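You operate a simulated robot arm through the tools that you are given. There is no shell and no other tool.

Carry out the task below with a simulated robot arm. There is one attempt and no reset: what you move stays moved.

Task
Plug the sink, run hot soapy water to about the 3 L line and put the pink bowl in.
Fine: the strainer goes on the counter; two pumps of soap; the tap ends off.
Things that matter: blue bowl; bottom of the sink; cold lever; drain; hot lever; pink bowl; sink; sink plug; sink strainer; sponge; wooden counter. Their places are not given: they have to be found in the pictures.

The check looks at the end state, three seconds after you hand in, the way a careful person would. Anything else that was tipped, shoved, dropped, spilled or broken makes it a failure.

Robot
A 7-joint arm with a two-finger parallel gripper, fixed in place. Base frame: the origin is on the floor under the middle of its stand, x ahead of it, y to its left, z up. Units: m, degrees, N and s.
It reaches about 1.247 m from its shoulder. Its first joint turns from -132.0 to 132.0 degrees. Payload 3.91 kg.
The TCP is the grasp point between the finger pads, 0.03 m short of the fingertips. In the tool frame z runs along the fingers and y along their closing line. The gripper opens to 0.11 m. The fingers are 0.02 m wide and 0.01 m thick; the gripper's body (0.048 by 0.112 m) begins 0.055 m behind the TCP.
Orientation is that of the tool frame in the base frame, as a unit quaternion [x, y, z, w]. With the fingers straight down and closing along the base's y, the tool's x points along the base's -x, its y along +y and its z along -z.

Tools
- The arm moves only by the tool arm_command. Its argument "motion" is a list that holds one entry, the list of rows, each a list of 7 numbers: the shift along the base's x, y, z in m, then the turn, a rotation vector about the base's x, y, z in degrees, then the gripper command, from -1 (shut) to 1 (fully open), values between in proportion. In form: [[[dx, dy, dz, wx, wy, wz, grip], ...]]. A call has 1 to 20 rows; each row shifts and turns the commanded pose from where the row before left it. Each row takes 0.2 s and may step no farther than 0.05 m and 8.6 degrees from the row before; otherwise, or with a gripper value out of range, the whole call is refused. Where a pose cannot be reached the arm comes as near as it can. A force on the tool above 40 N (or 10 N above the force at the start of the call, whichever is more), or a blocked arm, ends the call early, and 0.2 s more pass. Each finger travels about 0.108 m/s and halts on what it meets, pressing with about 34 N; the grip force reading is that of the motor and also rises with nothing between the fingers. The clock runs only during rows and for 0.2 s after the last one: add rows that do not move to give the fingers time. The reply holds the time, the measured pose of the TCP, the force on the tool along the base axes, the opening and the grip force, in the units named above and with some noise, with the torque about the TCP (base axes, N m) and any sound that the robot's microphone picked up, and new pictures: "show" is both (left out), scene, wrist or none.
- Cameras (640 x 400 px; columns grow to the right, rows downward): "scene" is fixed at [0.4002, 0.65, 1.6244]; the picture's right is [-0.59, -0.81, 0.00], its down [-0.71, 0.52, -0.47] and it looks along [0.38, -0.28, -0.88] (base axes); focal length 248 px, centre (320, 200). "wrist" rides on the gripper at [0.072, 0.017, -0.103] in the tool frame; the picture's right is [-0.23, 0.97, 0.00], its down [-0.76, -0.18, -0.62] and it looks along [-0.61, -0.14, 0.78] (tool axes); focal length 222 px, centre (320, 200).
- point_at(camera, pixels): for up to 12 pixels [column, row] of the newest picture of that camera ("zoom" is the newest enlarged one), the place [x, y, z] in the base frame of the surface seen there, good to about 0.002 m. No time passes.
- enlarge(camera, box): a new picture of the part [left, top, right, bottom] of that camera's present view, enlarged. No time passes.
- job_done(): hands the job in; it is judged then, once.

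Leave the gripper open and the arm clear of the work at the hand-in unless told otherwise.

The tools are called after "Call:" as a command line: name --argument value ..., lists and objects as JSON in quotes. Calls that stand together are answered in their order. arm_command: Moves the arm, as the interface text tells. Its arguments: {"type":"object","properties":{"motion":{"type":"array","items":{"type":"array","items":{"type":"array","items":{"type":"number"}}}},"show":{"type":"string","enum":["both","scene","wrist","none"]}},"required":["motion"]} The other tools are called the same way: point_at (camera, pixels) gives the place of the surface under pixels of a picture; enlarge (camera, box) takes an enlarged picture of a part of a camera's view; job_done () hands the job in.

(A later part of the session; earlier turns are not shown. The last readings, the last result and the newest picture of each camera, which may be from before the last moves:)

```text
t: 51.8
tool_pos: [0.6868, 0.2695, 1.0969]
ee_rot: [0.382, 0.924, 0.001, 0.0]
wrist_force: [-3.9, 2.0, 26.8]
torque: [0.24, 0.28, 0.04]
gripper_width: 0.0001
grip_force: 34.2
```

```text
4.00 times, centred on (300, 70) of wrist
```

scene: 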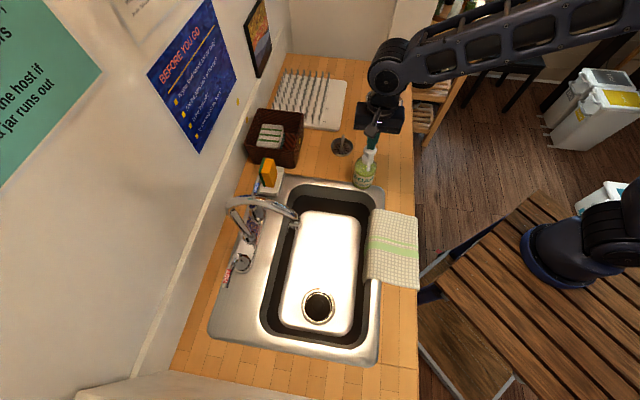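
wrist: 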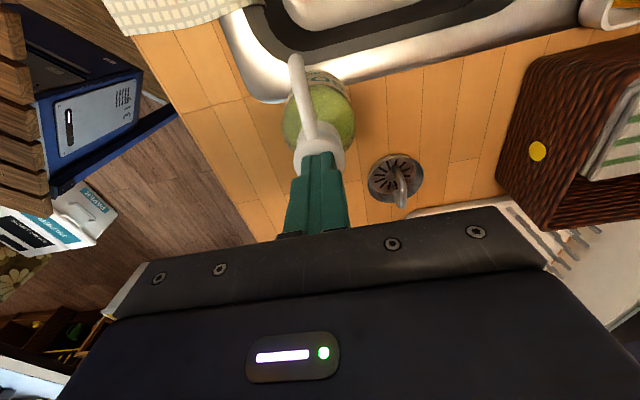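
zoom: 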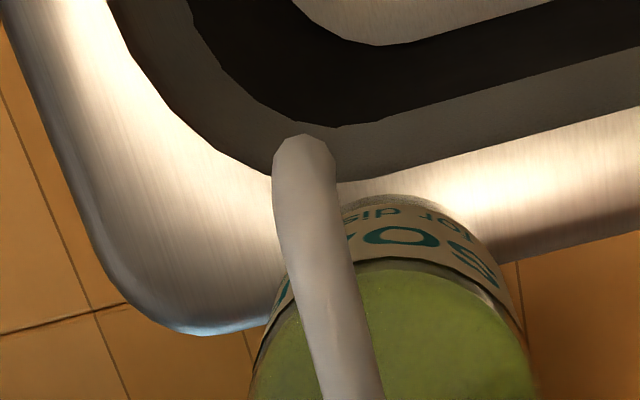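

Second full stroke done at 27 N. I'll lift away, then measure the wall behind the hot lever and the lever itself before touching it.

Call:
arm_command --motion '[[[0, 0, 0.005, 0, 0, 0, -1], [0, 0, 0.007, 0, 0, 0, -1], [0, 0, 0.01, 0, 0, 0, -1], [0, 0, 0.03, 0, 0, 0, -1], [0, 0, 0.04, 0, 0, 0, -1], [0, 0, 0.02, 0, 0, 0, -0.5]]]'

Call:
enlarge --camera "scene" --box '[205, 225, 265, 305]'

Call:
point_at --camera "scene" --pixels '[[205, 270], [210, 285], [200, 250], [190, 290], [150, 280], [180, 300], [220, 240]]'

```text
t: 53.2
tool_pos: [0.6868, 0.2702, 1.2087]
ee_rot: [0.383, 0.924, 0.0, 0.0]
wrist_force: [0.7, 0.0, -0.7]
torque: [0.01, 0.02, 0.0]
gripper_width: 0.0276
grip_force: 0.1
```

scene: 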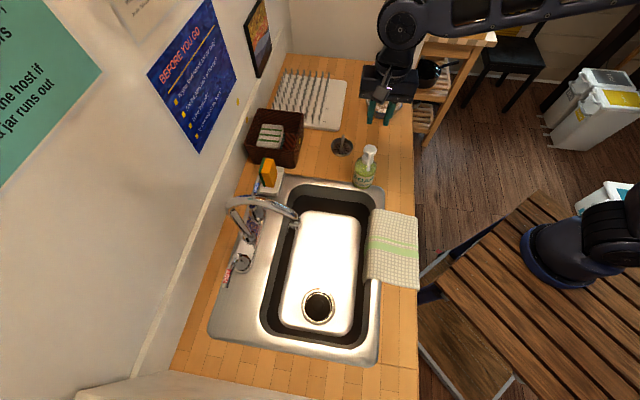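
wrist: 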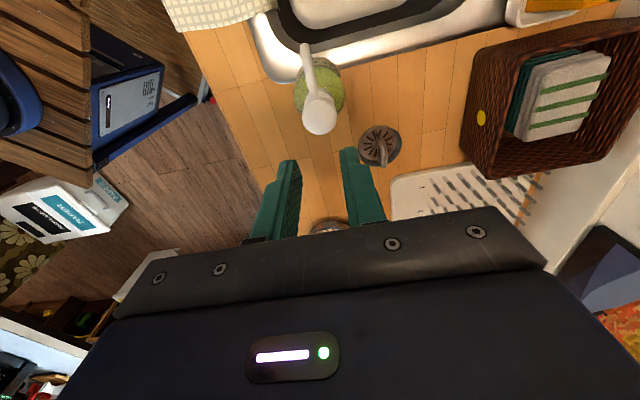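

```text
5.00 times, centred on (235, 265) of scene
```

zoom: 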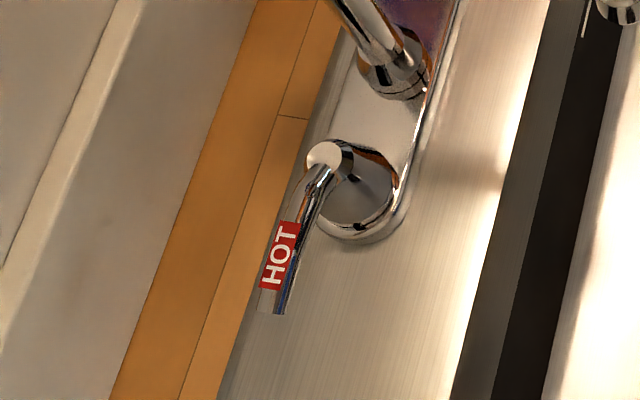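

```text
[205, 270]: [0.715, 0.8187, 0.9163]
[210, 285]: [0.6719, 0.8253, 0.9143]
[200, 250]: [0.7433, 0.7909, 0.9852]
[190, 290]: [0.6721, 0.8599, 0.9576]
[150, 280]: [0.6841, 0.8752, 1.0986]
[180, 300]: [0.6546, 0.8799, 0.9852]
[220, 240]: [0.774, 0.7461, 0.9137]
```

The wall is at u≈1.083, about 0.1 m behind the lever, so there's room. The lever points along the counter, with its hub axis near (0.655, 0.718). I'll go up to 1.30, over the spout, to above the lever's outer part at (0.624, 0.758).

Call:
arm_command --motion '[[[0, 0, 0.045, 0, 0, 0, -0.3], [0, 0, 0.045, 0, 0, 0, -0.3], [-0.00526, 0.04065, 0, 0, 0, 0, -0.3], [-0.00526, 0.04065, 0, 0, 0, 0, -0.3], [-0.00526, 0.04065, 0, 0, 0, 0, -0.3], [-0.00526, 0.04065, 0, 0, 0, 0, -0.3], [-0.00526, 0.04065, 0, 0, 0, 0, -0.3], [-0.00526, 0.04065, 0, 0, 0, 0, -0.3], [-0.00526, 0.04065, 0, 0, 0, 0, -0.3], [-0.00526, 0.04065, 0, 0, 0, 0, -0.3], [-0.00526, 0.04065, 0, 0, 0, 0, -0.3], [-0.00526, 0.04065, 0, 0, 0, 0, -0.3], [-0.00526, 0.04065, 0, 0, 0, 0, -0.3], [-0.00526, 0.04065, 0, 0, 0, 0, -0.3], [0, 0, 0, 0, 0, 0, -0.3]]]'

```text
t: 56.4
tool_pos: [0.6171, 0.7345, 1.2817]
ee_rot: [0.382, 0.924, 0.001, 0.0]
wrist_force: [-0.4, -0.4, 0.6]
torque: [-0.02, 0.02, 0.02]
gripper_width: 0.0387
grip_force: 0.0
out of reach, approached as far as the arm can: row 14
```

scene: 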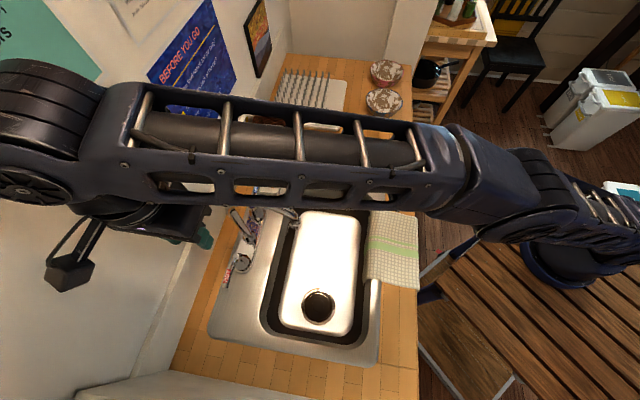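
wrist: 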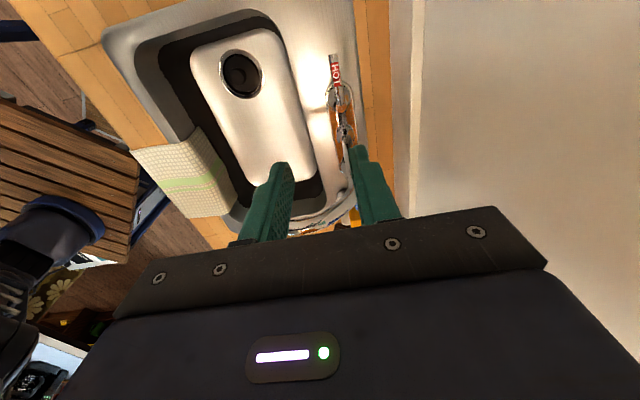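

At this height it's just out of reach, with the TCP at (0.617, 0.735, 1.282). Reach should improve lower down. I'll descend toward z≈1.12 with small steps and look.

Call:
arm_command --motion '[[[0, 0, -0.04, 0, 0, 0, -0.3], [0, 0, -0.04, 0, 0, 0, -0.3], [0, 0, -0.04, 0, 0, 0, -0.3], [0, 0, -0.04, 0, 0, 0, -0.3], [0, 0, 0, 0, 0, 0, -0.3]]]'

Call:
enlarge --camera "wrist" --box '[240, 20, 420, 200]'

```text
t: 57.6
tool_pos: [0.6181, 0.734, 1.12]
ee_rot: [0.383, 0.924, 0.001, 0.0]
wrist_force: [0.1, 0.3, 0.1]
torque: [0.0, 0.01, 0.03]
gripper_width: 0.0387
grip_force: 0.0
```

scene: 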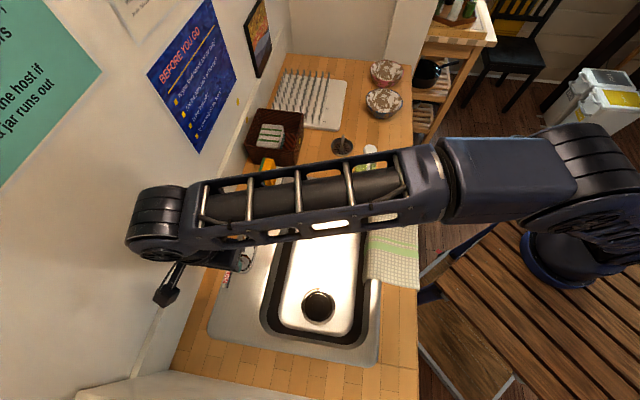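
wrist: 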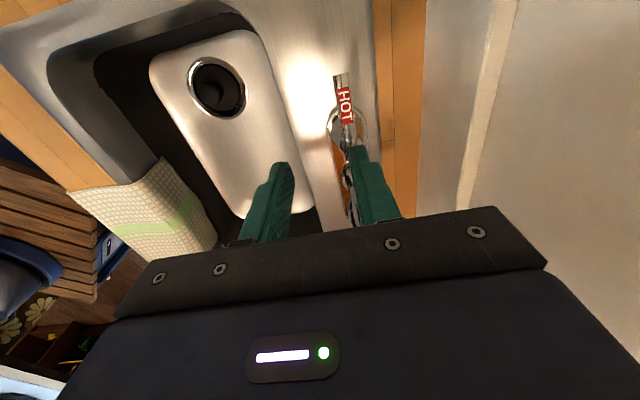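

```text
2.22 times, centred on (330, 110) of wrist
```

zoom: 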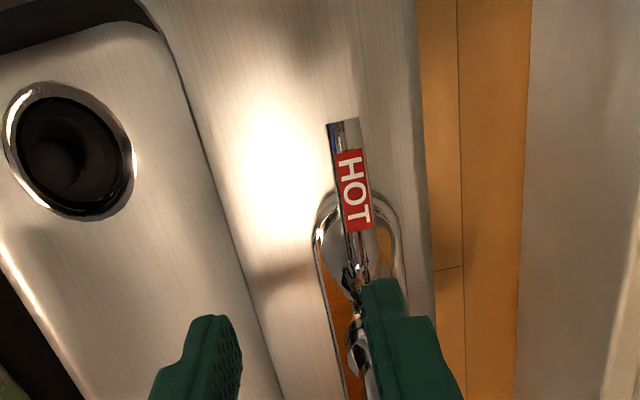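

Reach is fine here. I'll measure the lever again from this near view.

Call:
point_at --camera "zoom" --pixels '[[335, 125], [345, 125], [355, 122], [340, 150], [355, 190], [345, 235], [365, 230], [350, 255], [350, 280], [325, 240], [395, 240], [350, 345]]'

```text
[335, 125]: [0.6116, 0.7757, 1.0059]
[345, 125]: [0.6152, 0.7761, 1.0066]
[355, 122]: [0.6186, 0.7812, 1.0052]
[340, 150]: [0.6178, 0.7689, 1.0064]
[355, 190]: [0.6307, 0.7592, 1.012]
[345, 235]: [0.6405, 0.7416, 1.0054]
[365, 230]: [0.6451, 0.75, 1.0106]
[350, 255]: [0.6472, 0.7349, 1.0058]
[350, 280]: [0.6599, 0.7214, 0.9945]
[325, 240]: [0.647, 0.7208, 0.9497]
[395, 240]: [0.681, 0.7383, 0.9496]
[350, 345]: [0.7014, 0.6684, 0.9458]
```

The lever's centreline is at u≈0.982 with its tip at (0.615, 0.777), top z≈1.010. I'll straddle it near the tip at (0.626, 0.763) with the fingers 39 mm apart.

Call:
arm_command --motion '[[[0.004, 0.0145, 0, 0, 0, 0, -0.3], [0.0038, 0.0145, 0, 0, 0, 0, -0.3], [0, 0, -0.03, 0, 0, 0, -0.3], [0, 0, 0, 0, 0, 0, -0.3]]]'

Call:
enlarge --camera "wrist" --box '[240, 60, 420, 220]'

```text
t: 58.6
tool_pos: [0.6256, 0.7628, 1.0905]
ee_rot: [0.383, 0.924, 0.0, 0.0]
wrist_force: [-0.2, 0.3, -0.2]
torque: [0.02, 0.0, -0.02]
gripper_width: 0.0386
grip_force: 0.1
```

scene: 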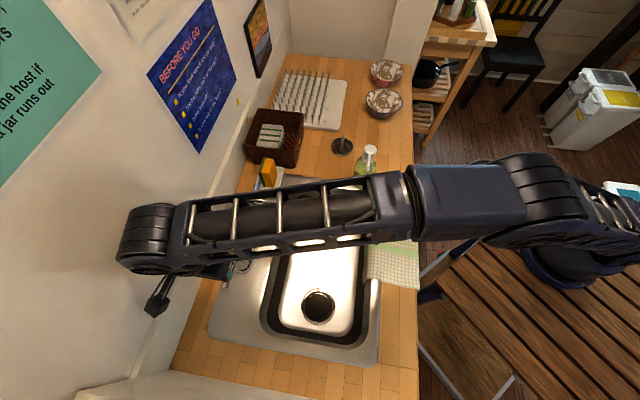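
wrist: 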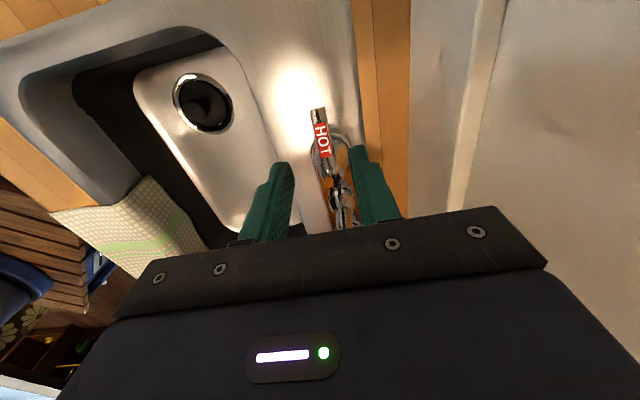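

```text
2.50 times, centred on (330, 140) of wrist
```

zoom: 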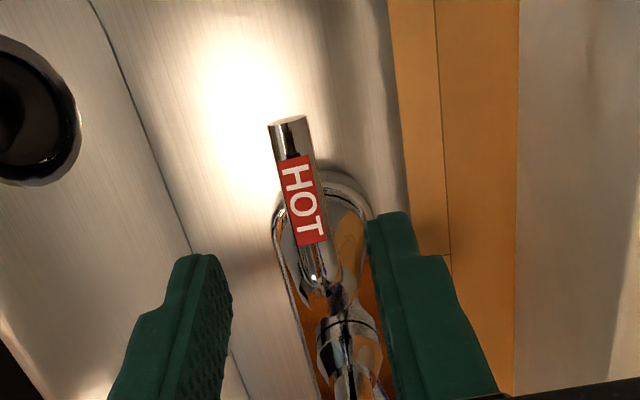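

The lever sits between the fingers. The forearm runs near the spout in the scene picture, so I'll check its height there before lowering another 0.09 m.

Call:
point_at --camera "scene" --pixels '[[150, 230], [195, 195], [195, 255], [240, 190], [240, 250], [300, 185], [300, 240], [370, 180], [370, 235], [230, 270], [125, 250], [160, 290]]'

```text
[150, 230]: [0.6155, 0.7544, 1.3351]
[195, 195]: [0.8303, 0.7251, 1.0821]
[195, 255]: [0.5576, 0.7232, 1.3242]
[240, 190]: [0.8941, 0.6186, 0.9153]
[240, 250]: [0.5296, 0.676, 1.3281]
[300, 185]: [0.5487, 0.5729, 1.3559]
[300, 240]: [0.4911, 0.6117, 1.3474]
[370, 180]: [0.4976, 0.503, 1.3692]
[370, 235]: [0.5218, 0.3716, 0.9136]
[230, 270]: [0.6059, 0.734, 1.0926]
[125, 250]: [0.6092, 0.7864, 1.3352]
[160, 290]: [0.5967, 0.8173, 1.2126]
```

The forearm passes at least 3 cm to the side of the spout. I'll lower to z 1.002 around the lever.

Call:
arm_command --motion '[[[0, 0, -0.03, 0, 0, 0, -0.3], [0, 0, -0.03, 0, 0, 0, -0.3], [0, 0, -0.02, 0, 0, 0, -0.3], [0, 0, -0.008, 0, 0, 0, -0.3], [0, 0, 0, 0, 0, 0, -0.3]]]'

Call:
enlarge --camera "wrist" --box '[240, 60, 420, 220]'

```text
t: 59.8
tool_pos: [0.624, 0.7648, 1.0016]
ee_rot: [0.382, 0.924, 0.0, 0.0]
wrist_force: [-0.1, 0.6, -0.7]
torque: [-0.01, 0.0, 0.01]
gripper_width: 0.0386
grip_force: 0.1
```

scene: 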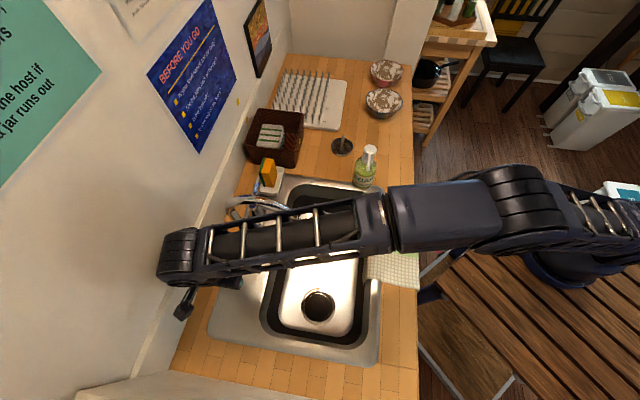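
wrist: 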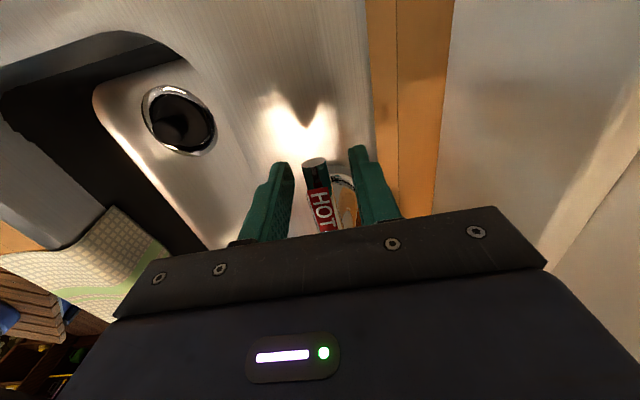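

```text
2.50 times, centred on (330, 140) of wrist
```

zoom: 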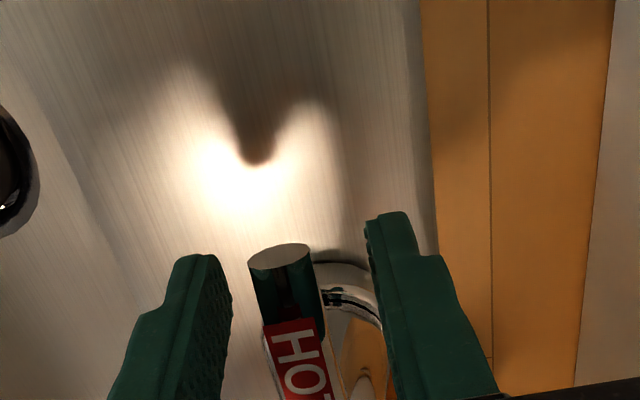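

The lever is between the fingers with clearance on both sides. I'll pull gently toward the front, so the back finger pushes the lever, and see whether it turns or resists.

Call:
arm_command --motion '[[[-0.005, -0.005, 0, 0, 0, 0, -0.3], [-0.005, -0.005, 0, 0, 0, 0, -0.3], [-0.003, -0.003, 0, 0, 0, 0, -0.3], [-0.003, -0.003, 0, 0, 0, 0, -0.3], [0, 0, 0, 0, 0, 0, -0.3]]]'

Call:
enlarge --camera "wrist" --box '[240, 60, 420, 220]'

```text
t: 61.0
tool_pos: [0.61, 0.7475, 1.0014]
ee_rot: [0.383, 0.924, 0.0, 0.0]
wrist_force: [-0.5, 0.7, 0.0]
torque: [-0.01, 0.01, 0.0]
gripper_width: 0.0387
grip_force: 0.0
```

scene: 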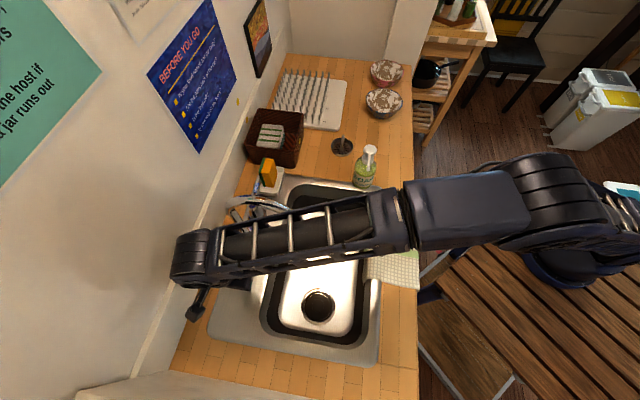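
wrist: 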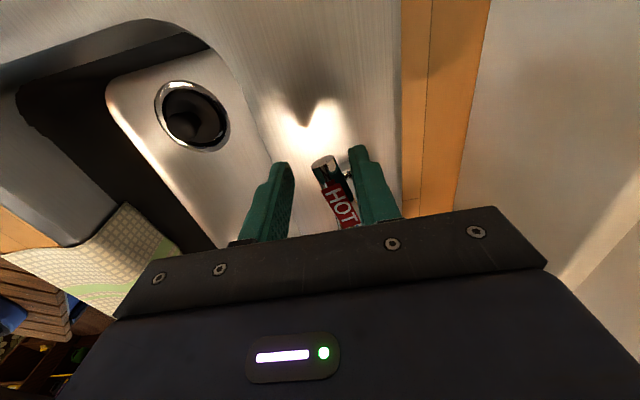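

```text
2.50 times, centred on (330, 140) of wrist
```

zoom: 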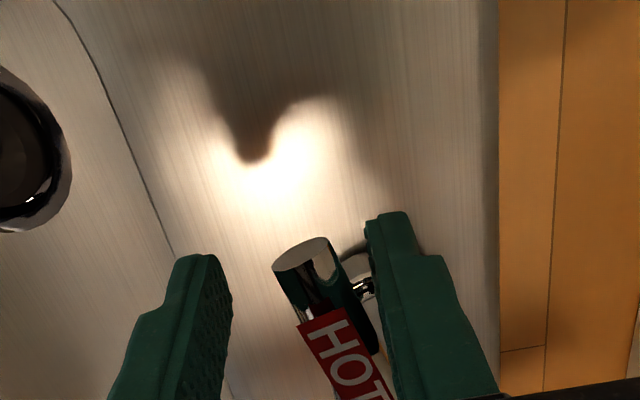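

The lever swings freely toward the front with almost no force, so that's the opening direction. I'll follow its arc to about 30°, turning the hand along with it, then check for water.

Call:
arm_command --motion '[[[-0.0005, -0.0057, 0, 0, 0, 6, -0.3], [-0.0005, -0.0057, 0, 0, 0, 6, -0.3], [-0.0005, -0.0057, 0, 0, 0, 6, -0.3], [-0.0003, -0.0058, 0, 0, 0, 6, -0.3], [0, 0, 0, 0, 0, 0, -0.3]]]'

Call:
enlarge --camera "wrist" --box '[240, 60, 420, 220]'

Call:
enlarge --camera "scene" --box '[250, 170, 390, 350]'

```text
t: 62.2
tool_pos: [0.6094, 0.7251, 1.003]
ee_rot: [0.181, 0.983, 0.0, -0.001]
wrist_force: [0.7, 0.8, 0.0]
torque: [0.0, 0.03, 0.03]
gripper_width: 0.0387
grip_force: 0.6
```

scene: 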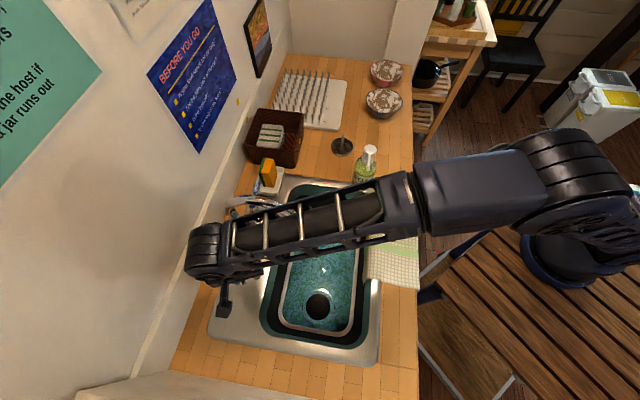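
wrist: 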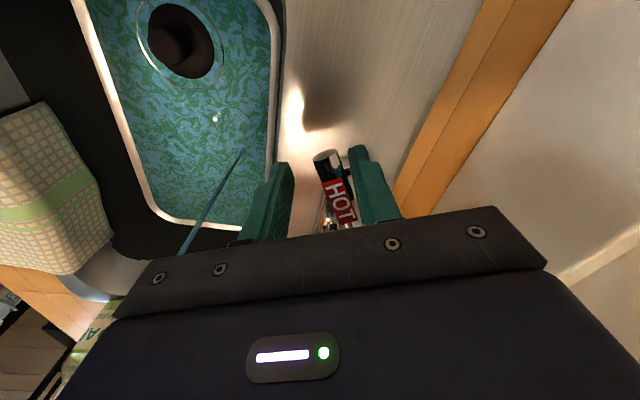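

```text
2.50 times, centred on (330, 140) of wrist
```

zoom: 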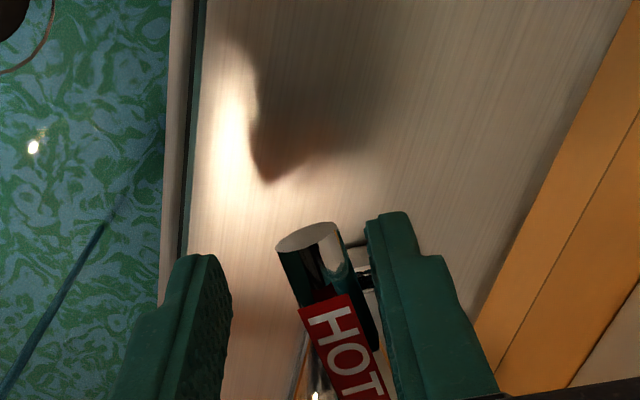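

```text
2.22 times, centred on (320, 260) of scene
```

zoom: 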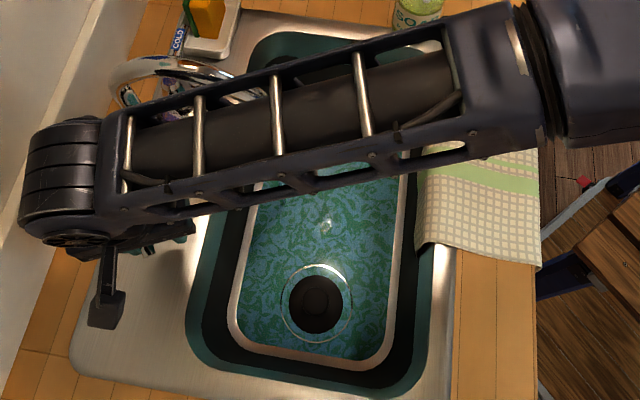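

Water is running: I see a thin stream in the wrist picture and a water surface in the sink. I'll measure the surface height now.

Call:
point_at --camera "scene" --pixels '[[330, 280], [300, 290], [340, 310], [318, 270], [345, 260]]'

Call:
point_at --camera "wrist" --pixels '[[130, 100], [180, 120], [250, 80], [220, 220], [170, 200], [100, 60]]'

```text
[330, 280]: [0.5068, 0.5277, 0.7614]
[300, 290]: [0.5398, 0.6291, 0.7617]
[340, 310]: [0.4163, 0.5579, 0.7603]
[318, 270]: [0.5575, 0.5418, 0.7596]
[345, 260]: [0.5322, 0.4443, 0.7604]
```

```text
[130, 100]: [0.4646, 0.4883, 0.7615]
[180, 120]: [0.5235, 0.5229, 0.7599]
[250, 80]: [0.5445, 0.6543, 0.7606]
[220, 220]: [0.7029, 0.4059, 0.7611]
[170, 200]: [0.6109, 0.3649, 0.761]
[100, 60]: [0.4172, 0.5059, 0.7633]
```

The surface reads z≈0.761, barely above the bottom at 0.759. I'll hold still for 3 s and measure the rise to get the flow rate.

Call:
arm_command --motion '[[[0, 0, 0, 0, 0, 0, -0.3], [0, 0, 0, 0, 0, 0, -0.3], [0, 0, 0, 0, 0, 0, -0.3], [0, 0, 0, 0, 0, 0, -0.3], [0, 0, 0, 0, 0, 0, -0.3], [0, 0, 0, 0, 0, 0, -0.3], [0, 0, 0, 0, 0, 0, -0.3], [0, 0, 0, 0, 0, 0, -0.3], [0, 0, 0, 0, 0, 0, -0.3], [0, 0, 0, 0, 0, 0, -0.3], [0, 0, 0, 0, 0, 0, -0.3], [0, 0, 0, 0, 0, 0, -0.3], [0, 0, 0, 0, 0, 0, -0.3], [0, 0, 0, 0, 0, 0, -0.3]]]'

Call:
point_at --camera "scene" --pixels '[[330, 280], [300, 290], [340, 310], [318, 270], [345, 260]]'

Call:
enlarge --camera "wrist" --box '[60, 0, 320, 240]'

```text
t: 65.2
tool_pos: [0.6087, 0.7249, 1.0024]
ee_rot: [0.181, 0.983, -0.001, 0.0]
wrist_force: [-0.7, 0.9, -1.1]
torque: [-0.01, -0.01, 0.01]
gripper_width: 0.0389
grip_force: 0.1
```

scene: 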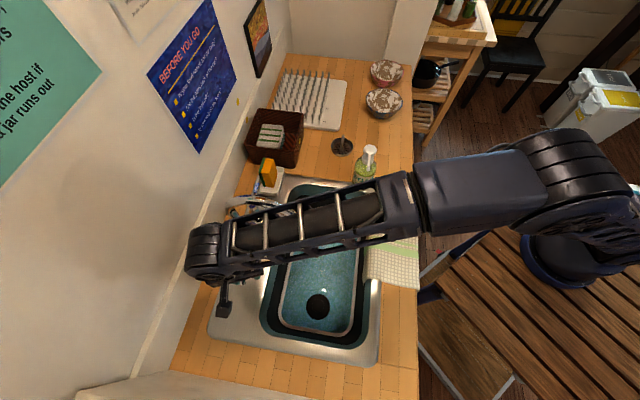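
wrist: 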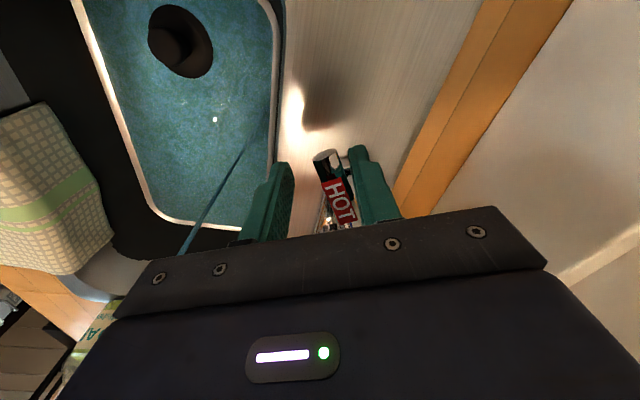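

```text
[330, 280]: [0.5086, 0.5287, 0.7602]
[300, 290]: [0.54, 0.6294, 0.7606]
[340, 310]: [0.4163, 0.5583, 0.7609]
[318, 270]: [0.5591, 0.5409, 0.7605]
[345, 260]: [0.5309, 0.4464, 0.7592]
```

```text
1.67 times, centred on (190, 120) of wrist
```

zoom: 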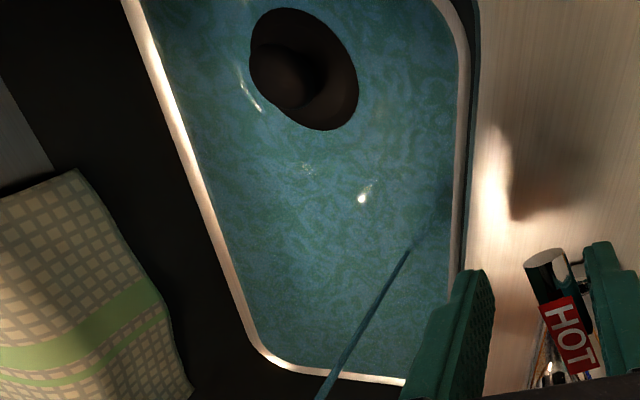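

The rise is too small to read yet, although the drain ring is now covered. I'll wait another 4 s and measure again.

Call:
arm_command --motion '[[[0, 0, 0, 0, 0, 0, -0.3], [0, 0, 0, 0, 0, 0, -0.3], [0, 0, 0, 0, 0, 0, -0.3], [0, 0, 0, 0, 0, 0, -0.3], [0, 0, 0, 0, 0, 0, -0.3], [0, 0, 0, 0, 0, 0, -0.3], [0, 0, 0, 0, 0, 0, -0.3], [0, 0, 0, 0, 0, 0, -0.3], [0, 0, 0, 0, 0, 0, -0.3], [0, 0, 0, 0, 0, 0, -0.3], [0, 0, 0, 0, 0, 0, -0.3], [0, 0, 0, 0, 0, 0, -0.3], [0, 0, 0, 0, 0, 0, -0.3], [0, 0, 0, 0, 0, 0, -0.3], [0, 0, 0, 0, 0, 0, -0.3], [0, 0, 0, 0, 0, 0, -0.3], [0, 0, 0, 0, 0, 0, -0.3], [0, 0, 0, 0, 0, 0, -0.3], [0, 0, 0, 0, 0, 0, -0.3], [0, 0, 0, 0, 0, 0, -0.3]]]'

Call:
point_at --camera "scene" --pixels '[[330, 280], [300, 290], [340, 310], [318, 270], [345, 260], [335, 325], [305, 320], [295, 305], [350, 290], [340, 270]]'

Call:
enlarge --camera "wrist" --box '[60, 0, 320, 240]'

```text
t: 69.4
tool_pos: [0.6081, 0.7257, 1.0015]
ee_rot: [0.183, 0.983, 0.0, 0.0]
wrist_force: [0.1, 0.4, -1.0]
torque: [0.04, -0.01, -0.02]
gripper_width: 0.0384
grip_force: 0.0
```

scene: 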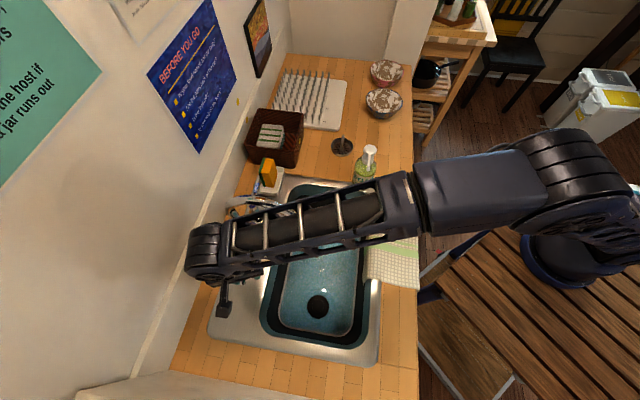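
wrist: 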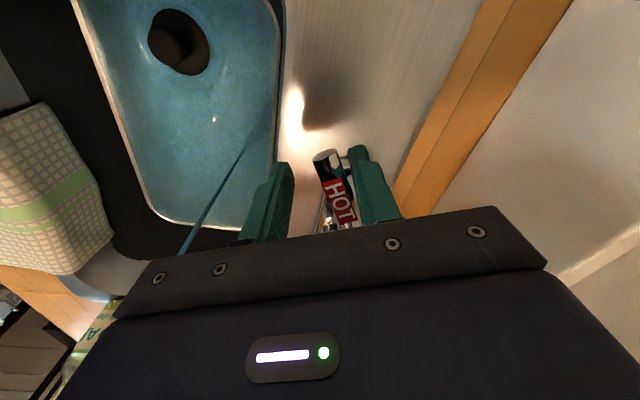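

```text
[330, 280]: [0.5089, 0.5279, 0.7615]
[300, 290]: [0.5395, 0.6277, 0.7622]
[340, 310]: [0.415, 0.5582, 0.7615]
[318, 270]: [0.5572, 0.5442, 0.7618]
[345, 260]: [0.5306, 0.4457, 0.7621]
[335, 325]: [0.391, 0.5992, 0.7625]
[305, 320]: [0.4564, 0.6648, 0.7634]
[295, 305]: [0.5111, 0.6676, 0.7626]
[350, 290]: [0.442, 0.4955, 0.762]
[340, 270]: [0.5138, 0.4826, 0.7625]
```

```text
1.67 times, centred on (190, 120) of wrist
```

zoom: 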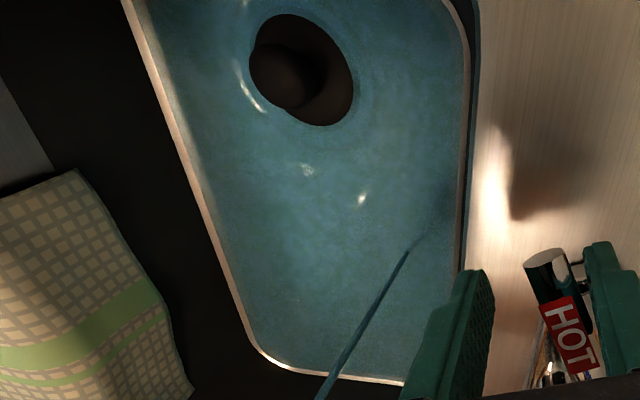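

The surface is at about 0.7622, rising near 0.45 mm/s, or roughly 0.04 L/s. That's slow, so I'll open the lever further to about 42°, keeping the hand clear of the spout.

Call:
arm_command --motion '[[[0.001, -0.005, 0, 0, 0, 5, -0.3], [0.001, -0.005, 0, 0, 0, 5, -0.3], [0.001, -0.0045, 0, 0, 0, 5, -0.3], [0.001, -0.004, 0, 0, 0, 3, -0.3], [0, 0, 0, 0, 0, 0, -0.3]]]'

Call:
enlarge --camera "wrist" --box '[200, 60, 420, 240]'

Call:
point_at --camera "scene" --pixels '[[330, 280], [300, 290], [340, 310], [318, 275], [345, 265], [335, 325], [305, 320], [295, 305], [350, 290], [340, 270]]'

```text
t: 70.6
tool_pos: [0.6129, 0.7068, 1.0028]
ee_rot: [0.026, 1.0, 0.0, 0.0]
wrist_force: [0.0, -0.9, -0.3]
torque: [0.01, 0.01, 0.01]
gripper_width: 0.0385
grip_force: 0.0
```

scene: 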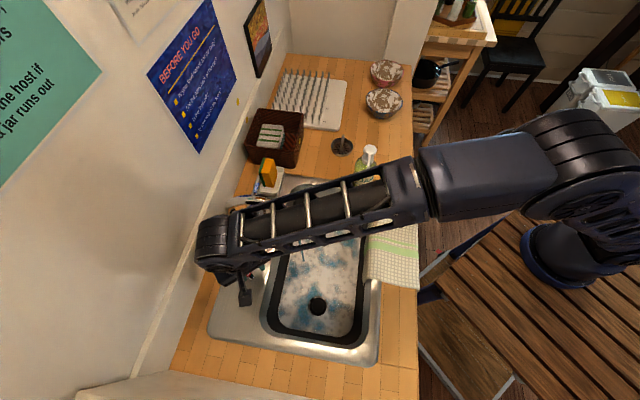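
wrist: 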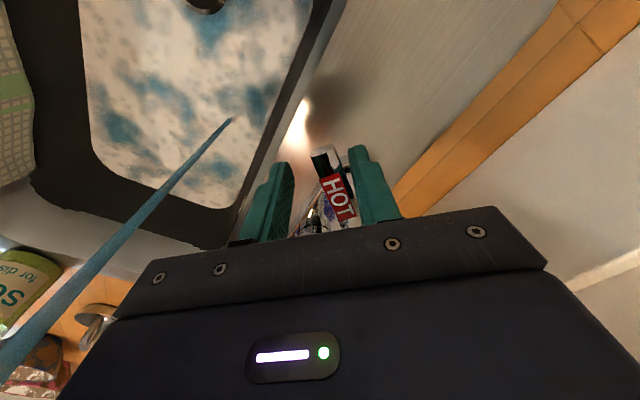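

```text
2.22 times, centred on (310, 150) of wrist
```

zoom: 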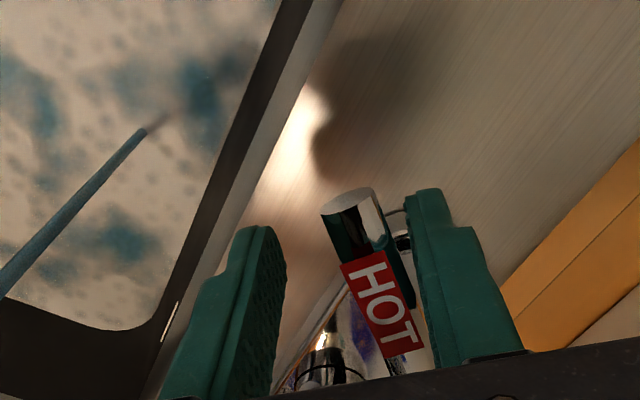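

```text
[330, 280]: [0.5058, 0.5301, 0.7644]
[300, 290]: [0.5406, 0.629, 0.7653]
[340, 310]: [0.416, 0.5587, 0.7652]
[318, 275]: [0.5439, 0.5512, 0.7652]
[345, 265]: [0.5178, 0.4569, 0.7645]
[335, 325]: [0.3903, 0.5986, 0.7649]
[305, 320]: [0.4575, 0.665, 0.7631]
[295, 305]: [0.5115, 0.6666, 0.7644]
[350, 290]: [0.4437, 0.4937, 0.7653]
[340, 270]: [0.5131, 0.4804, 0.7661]
```

Suds have formed, so the soap went in. The stream is thicker and the surface is at about 0.7648. I'll wait 1.6 s and measure the new rate.

Call:
arm_command --motion '[[[0, 0, 0, 0, 0, 0, -0.3], [0, 0, 0, 0, 0, 0, -0.3], [0, 0, 0, 0, 0, 0, -0.3], [0, 0, 0, 0, 0, 0, -0.3], [0, 0, 0, 0, 0, 0, -0.3], [0, 0, 0, 0, 0, 0, -0.3], [0, 0, 0, 0, 0, 0, -0.3]]]'

Call:
point_at --camera "scene" --pixels '[[330, 280], [300, 290], [340, 310], [318, 275], [345, 265], [335, 325], [305, 320], [295, 305], [350, 290], [340, 270]]'

Call:
enlarge --camera "scene" --box '[250, 220, 390, 350]'

```text
t: 72.2
tool_pos: [0.613, 0.7067, 1.0029]
ee_rot: [0.027, 1.0, 0.0, 0.0]
wrist_force: [0.0, -0.4, 0.2]
torque: [0.01, 0.04, 0.0]
gripper_width: 0.0384
grip_force: 0.0
```

scene: 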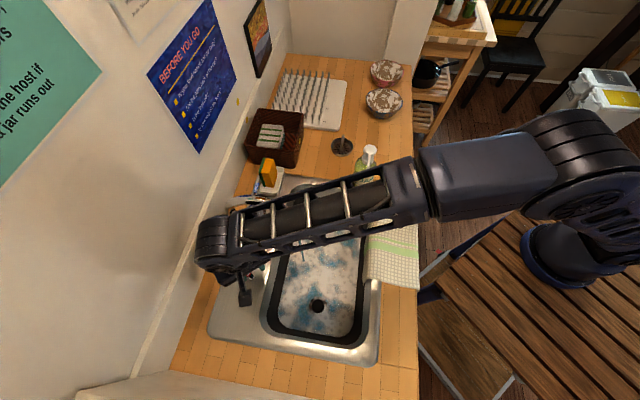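
wrist: 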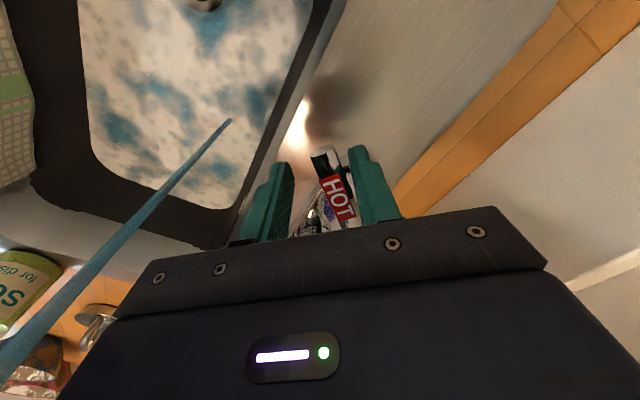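

```text
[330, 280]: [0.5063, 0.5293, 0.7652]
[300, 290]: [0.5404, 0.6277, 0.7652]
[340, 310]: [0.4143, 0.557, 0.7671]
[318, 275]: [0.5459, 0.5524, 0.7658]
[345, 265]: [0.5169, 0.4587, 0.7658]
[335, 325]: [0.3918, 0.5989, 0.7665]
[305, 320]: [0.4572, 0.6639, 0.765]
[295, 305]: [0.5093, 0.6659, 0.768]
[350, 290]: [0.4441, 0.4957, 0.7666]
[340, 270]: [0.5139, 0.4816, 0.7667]
```

```text
3.08 times, centred on (320, 285) of scene
```

zoom: 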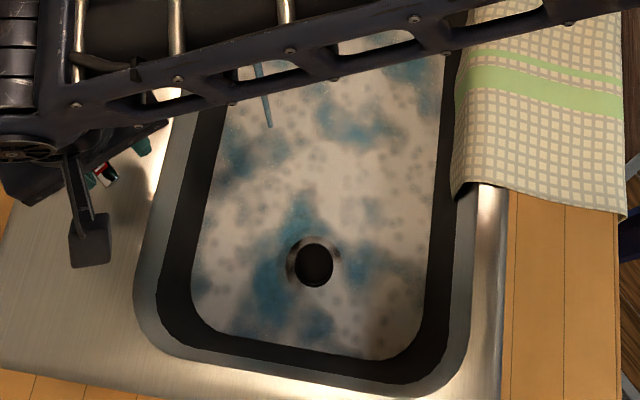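

The surface is at about 0.766 and rising near 0.9 mm/s, roughly 0.08 L/s. The 3 L level is about 0.788–0.790, so it needs some 25 s more. I'll hold for two 4 s stretches and measure.

Call:
arm_command --motion '[[[0, 0, 0, 0, 0, 0, -0.3], [0, 0, 0, 0, 0, 0, -0.3], [0, 0, 0, 0, 0, 0, -0.3], [0, 0, 0, 0, 0, 0, -0.3], [0, 0, 0, 0, 0, 0, -0.3], [0, 0, 0, 0, 0, 0, -0.3], [0, 0, 0, 0, 0, 0, -0.3], [0, 0, 0, 0, 0, 0, -0.3], [0, 0, 0, 0, 0, 0, -0.3], [0, 0, 0, 0, 0, 0, -0.3], [0, 0, 0, 0, 0, 0, -0.3], [0, 0, 0, 0, 0, 0, -0.3], [0, 0, 0, 0, 0, 0, -0.3], [0, 0, 0, 0, 0, 0, -0.3], [0, 0, 0, 0, 0, 0, -0.3], [0, 0, 0, 0, 0, 0, -0.3], [0, 0, 0, 0, 0, 0, -0.3], [0, 0, 0, 0, 0, 0, -0.3], [0, 0, 0, 0, 0, 0, -0.3]]]' --show "scene"

Call:
point_at --camera "scene" --pixels '[[330, 280], [300, 290], [340, 310], [318, 275], [345, 265], [335, 325], [305, 320], [295, 305], [350, 290], [340, 270]]'

```text
t: 76.2
tool_pos: [0.6123, 0.7076, 1.0023]
ee_rot: [0.026, 1.0, 0.0, 0.0]
wrist_force: [-0.4, -0.6, 0.1]
torque: [0.01, 0.01, 0.01]
gripper_width: 0.0384
grip_force: 0.2
```

scene: 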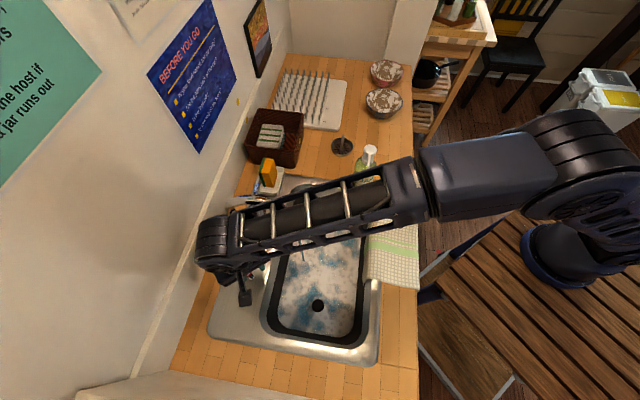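

```text
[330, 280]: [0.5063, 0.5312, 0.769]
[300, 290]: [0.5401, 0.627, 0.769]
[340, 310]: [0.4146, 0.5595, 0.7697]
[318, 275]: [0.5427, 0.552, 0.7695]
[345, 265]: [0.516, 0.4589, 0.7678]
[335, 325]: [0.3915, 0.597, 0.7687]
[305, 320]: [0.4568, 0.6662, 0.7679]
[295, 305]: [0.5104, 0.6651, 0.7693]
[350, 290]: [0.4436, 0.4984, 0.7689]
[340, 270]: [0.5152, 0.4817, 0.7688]
```

The surface is at 0.7689, rising about 0.67 mm/s. I need about 30 s more; holding for two more stretches of 4 s before measuring again.

Call:
arm_command --motion '[[[0, 0, 0, 0, 0, 0, -0.3], [0, 0, 0, 0, 0, 0, -0.3], [0, 0, 0, 0, 0, 0, -0.3], [0, 0, 0, 0, 0, 0, -0.3], [0, 0, 0, 0, 0, 0, -0.3], [0, 0, 0, 0, 0, 0, -0.3], [0, 0, 0, 0, 0, 0, -0.3], [0, 0, 0, 0, 0, 0, -0.3], [0, 0, 0, 0, 0, 0, -0.3], [0, 0, 0, 0, 0, 0, -0.3], [0, 0, 0, 0, 0, 0, -0.3], [0, 0, 0, 0, 0, 0, -0.3], [0, 0, 0, 0, 0, 0, -0.3], [0, 0, 0, 0, 0, 0, -0.3], [0, 0, 0, 0, 0, 0, -0.3], [0, 0, 0, 0, 0, 0, -0.3], [0, 0, 0, 0, 0, 0, -0.3], [0, 0, 0, 0, 0, 0, -0.3], [0, 0, 0, 0, 0, 0, -0.3]]]' --show "none"

Call:
arm_command --motion '[[[0, 0, 0, 0, 0, 0, -0.3], [0, 0, 0, 0, 0, 0, -0.3], [0, 0, 0, 0, 0, 0, -0.3], [0, 0, 0, 0, 0, 0, -0.3], [0, 0, 0, 0, 0, 0, -0.3], [0, 0, 0, 0, 0, 0, -0.3], [0, 0, 0, 0, 0, 0, -0.3], [0, 0, 0, 0, 0, 0, -0.3], [0, 0, 0, 0, 0, 0, -0.3], [0, 0, 0, 0, 0, 0, -0.3], [0, 0, 0, 0, 0, 0, -0.3], [0, 0, 0, 0, 0, 0, -0.3], [0, 0, 0, 0, 0, 0, -0.3], [0, 0, 0, 0, 0, 0, -0.3], [0, 0, 0, 0, 0, 0, -0.3], [0, 0, 0, 0, 0, 0, -0.3], [0, 0, 0, 0, 0, 0, -0.3], [0, 0, 0, 0, 0, 0, -0.3], [0, 0, 0, 0, 0, 0, -0.3]]]' --show "both"

Call:
point_at --camera "scene" --pixels '[[330, 280], [300, 290], [340, 310], [318, 275], [345, 265], [335, 325], [305, 320], [295, 305], [350, 290], [340, 270]]'

```text
t: 80.2
tool_pos: [0.6131, 0.7061, 1.0024]
ee_rot: [0.027, 1.0, 0.0, 0.0]
wrist_force: [0.4, 1.0, 0.7]
torque: [-0.02, 0.0, 0.02]
gripper_width: 0.0385
grip_force: 0.0
```

```text
t: 84.2
tool_pos: [0.6124, 0.7074, 1.0037]
ee_rot: [0.026, 1.0, 0.0, -0.001]
wrist_force: [0.3, -0.6, -0.4]
torque: [0.02, -0.04, -0.02]
gripper_width: 0.0383
grip_force: 0.0
```

scene: 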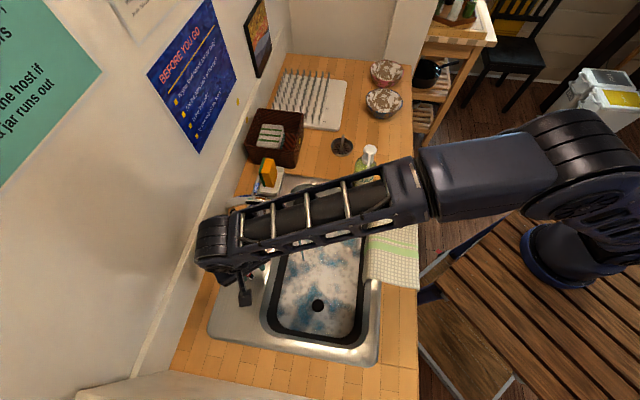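
wrist: 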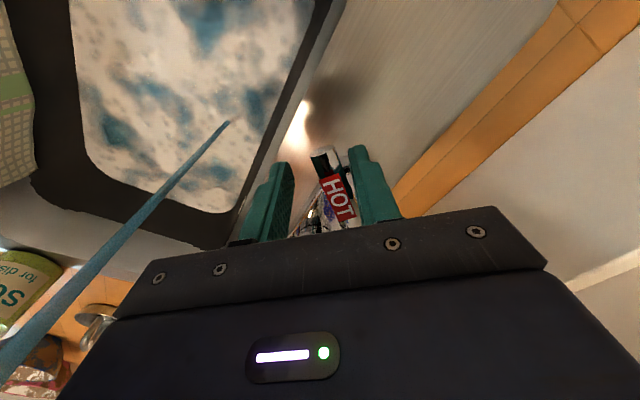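

```text
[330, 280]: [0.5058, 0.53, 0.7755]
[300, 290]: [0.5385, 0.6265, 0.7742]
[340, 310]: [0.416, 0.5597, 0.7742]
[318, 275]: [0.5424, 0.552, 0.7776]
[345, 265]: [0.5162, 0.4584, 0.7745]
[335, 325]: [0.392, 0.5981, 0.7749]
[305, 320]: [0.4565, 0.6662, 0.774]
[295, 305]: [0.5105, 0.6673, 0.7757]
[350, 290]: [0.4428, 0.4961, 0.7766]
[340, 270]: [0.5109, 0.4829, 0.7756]
```

The surface is at 0.7753, rising 0.8 mm/s. About 17 s more; holding for two more stretches.

Call:
arm_command --motion '[[[0, 0, 0, 0, 0, 0, -0.3], [0, 0, 0, 0, 0, 0, -0.3], [0, 0, 0, 0, 0, 0, -0.3], [0, 0, 0, 0, 0, 0, -0.3], [0, 0, 0, 0, 0, 0, -0.3], [0, 0, 0, 0, 0, 0, -0.3], [0, 0, 0, 0, 0, 0, -0.3], [0, 0, 0, 0, 0, 0, -0.3], [0, 0, 0, 0, 0, 0, -0.3], [0, 0, 0, 0, 0, 0, -0.3], [0, 0, 0, 0, 0, 0, -0.3], [0, 0, 0, 0, 0, 0, -0.3], [0, 0, 0, 0, 0, 0, -0.3], [0, 0, 0, 0, 0, 0, -0.3], [0, 0, 0, 0, 0, 0, -0.3], [0, 0, 0, 0, 0, 0, -0.3], [0, 0, 0, 0, 0, 0, -0.3], [0, 0, 0, 0, 0, 0, -0.3], [0, 0, 0, 0, 0, 0, -0.3]]]' --show "none"

Call:
arm_command --motion '[[[0, 0, 0, 0, 0, 0, -0.3], [0, 0, 0, 0, 0, 0, -0.3], [0, 0, 0, 0, 0, 0, -0.3], [0, 0, 0, 0, 0, 0, -0.3], [0, 0, 0, 0, 0, 0, -0.3], [0, 0, 0, 0, 0, 0, -0.3], [0, 0, 0, 0, 0, 0, -0.3], [0, 0, 0, 0, 0, 0, -0.3], [0, 0, 0, 0, 0, 0, -0.3], [0, 0, 0, 0, 0, 0, -0.3], [0, 0, 0, 0, 0, 0, -0.3], [0, 0, 0, 0, 0, 0, -0.3], [0, 0, 0, 0, 0, 0, -0.3], [0, 0, 0, 0, 0, 0, -0.3]]]' --show "both"

Call:
point_at --camera "scene" --pixels '[[330, 280], [300, 290], [340, 310], [318, 275], [345, 265], [335, 325], [305, 320], [295, 305], [350, 290], [340, 270]]'

```text
t: 88.2
tool_pos: [0.6121, 0.7077, 1.0028]
ee_rot: [0.026, 1.0, -0.001, -0.001]
wrist_force: [0.2, 0.4, 0.2]
torque: [-0.03, -0.03, 0.05]
gripper_width: 0.0388
grip_force: 0.1
```

```text
t: 91.2
tool_pos: [0.6121, 0.7073, 1.0034]
ee_rot: [0.026, 1.0, 0.001, 0.001]
wrist_force: [0.3, -0.6, 0.5]
torque: [0.02, -0.03, -0.01]
gripper_width: 0.0382
grip_force: 0.1
```

scene: 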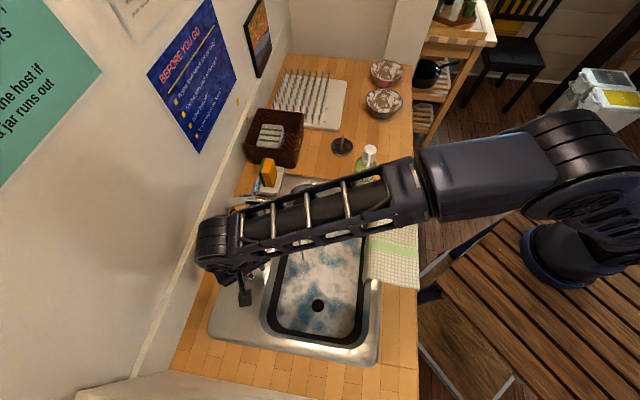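
wrist: 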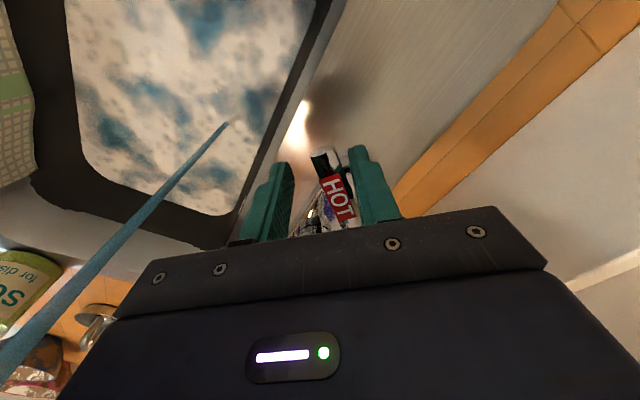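

```text
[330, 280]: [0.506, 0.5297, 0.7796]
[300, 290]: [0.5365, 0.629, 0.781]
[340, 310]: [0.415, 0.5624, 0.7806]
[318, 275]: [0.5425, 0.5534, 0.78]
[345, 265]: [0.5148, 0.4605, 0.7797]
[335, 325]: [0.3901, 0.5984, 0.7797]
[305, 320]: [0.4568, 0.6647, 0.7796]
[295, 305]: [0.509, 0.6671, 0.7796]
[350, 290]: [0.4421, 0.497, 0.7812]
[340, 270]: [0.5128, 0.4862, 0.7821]
```

The surface is at 0.7803. I'll look once more at the back wall near the 9 L mark for lower lines while the clock is stopped.

Call:
enlarge --camera "wrist" --box '[200, 150, 290, 240]'

Call:
enlarge --camera "wrist" --box '[20, 100, 120, 240]'

Call:
enlarge --camera "scene" --box '[255, 265, 385, 350]'

```text
4.44 times, centred on (245, 195) of wrist
```

zoom: 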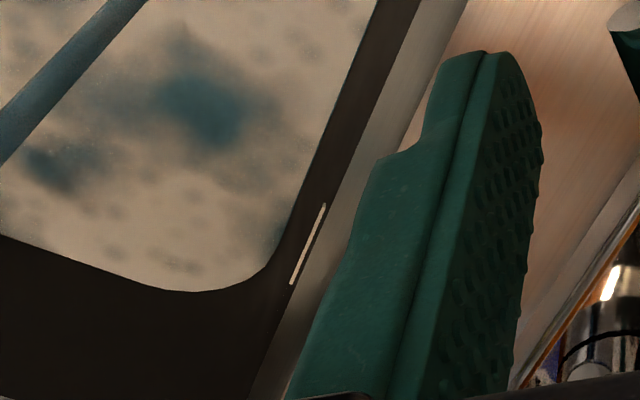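

```text
2.86 times, centred on (70, 170) of wrist
```

zoom: 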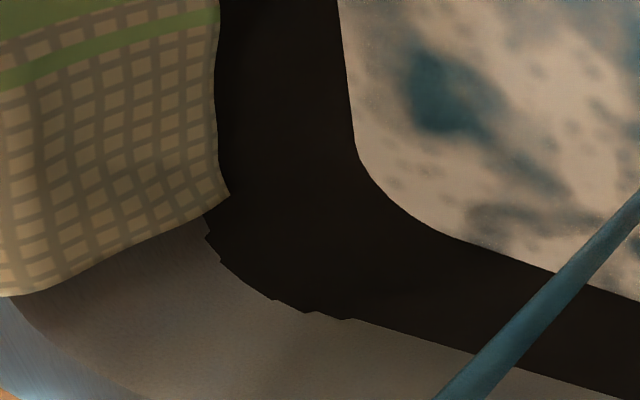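

```text
4.71 times, centred on (320, 308) of scene
```

zoom: 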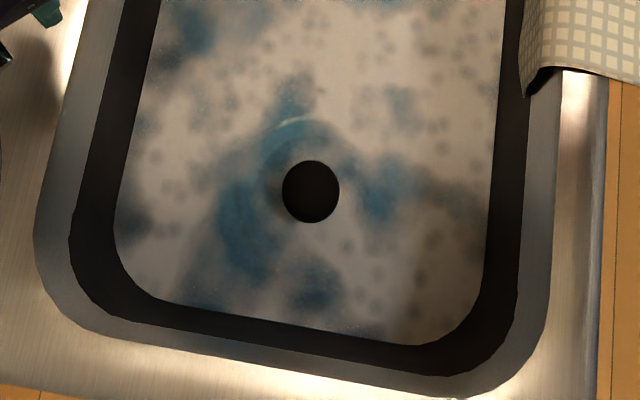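

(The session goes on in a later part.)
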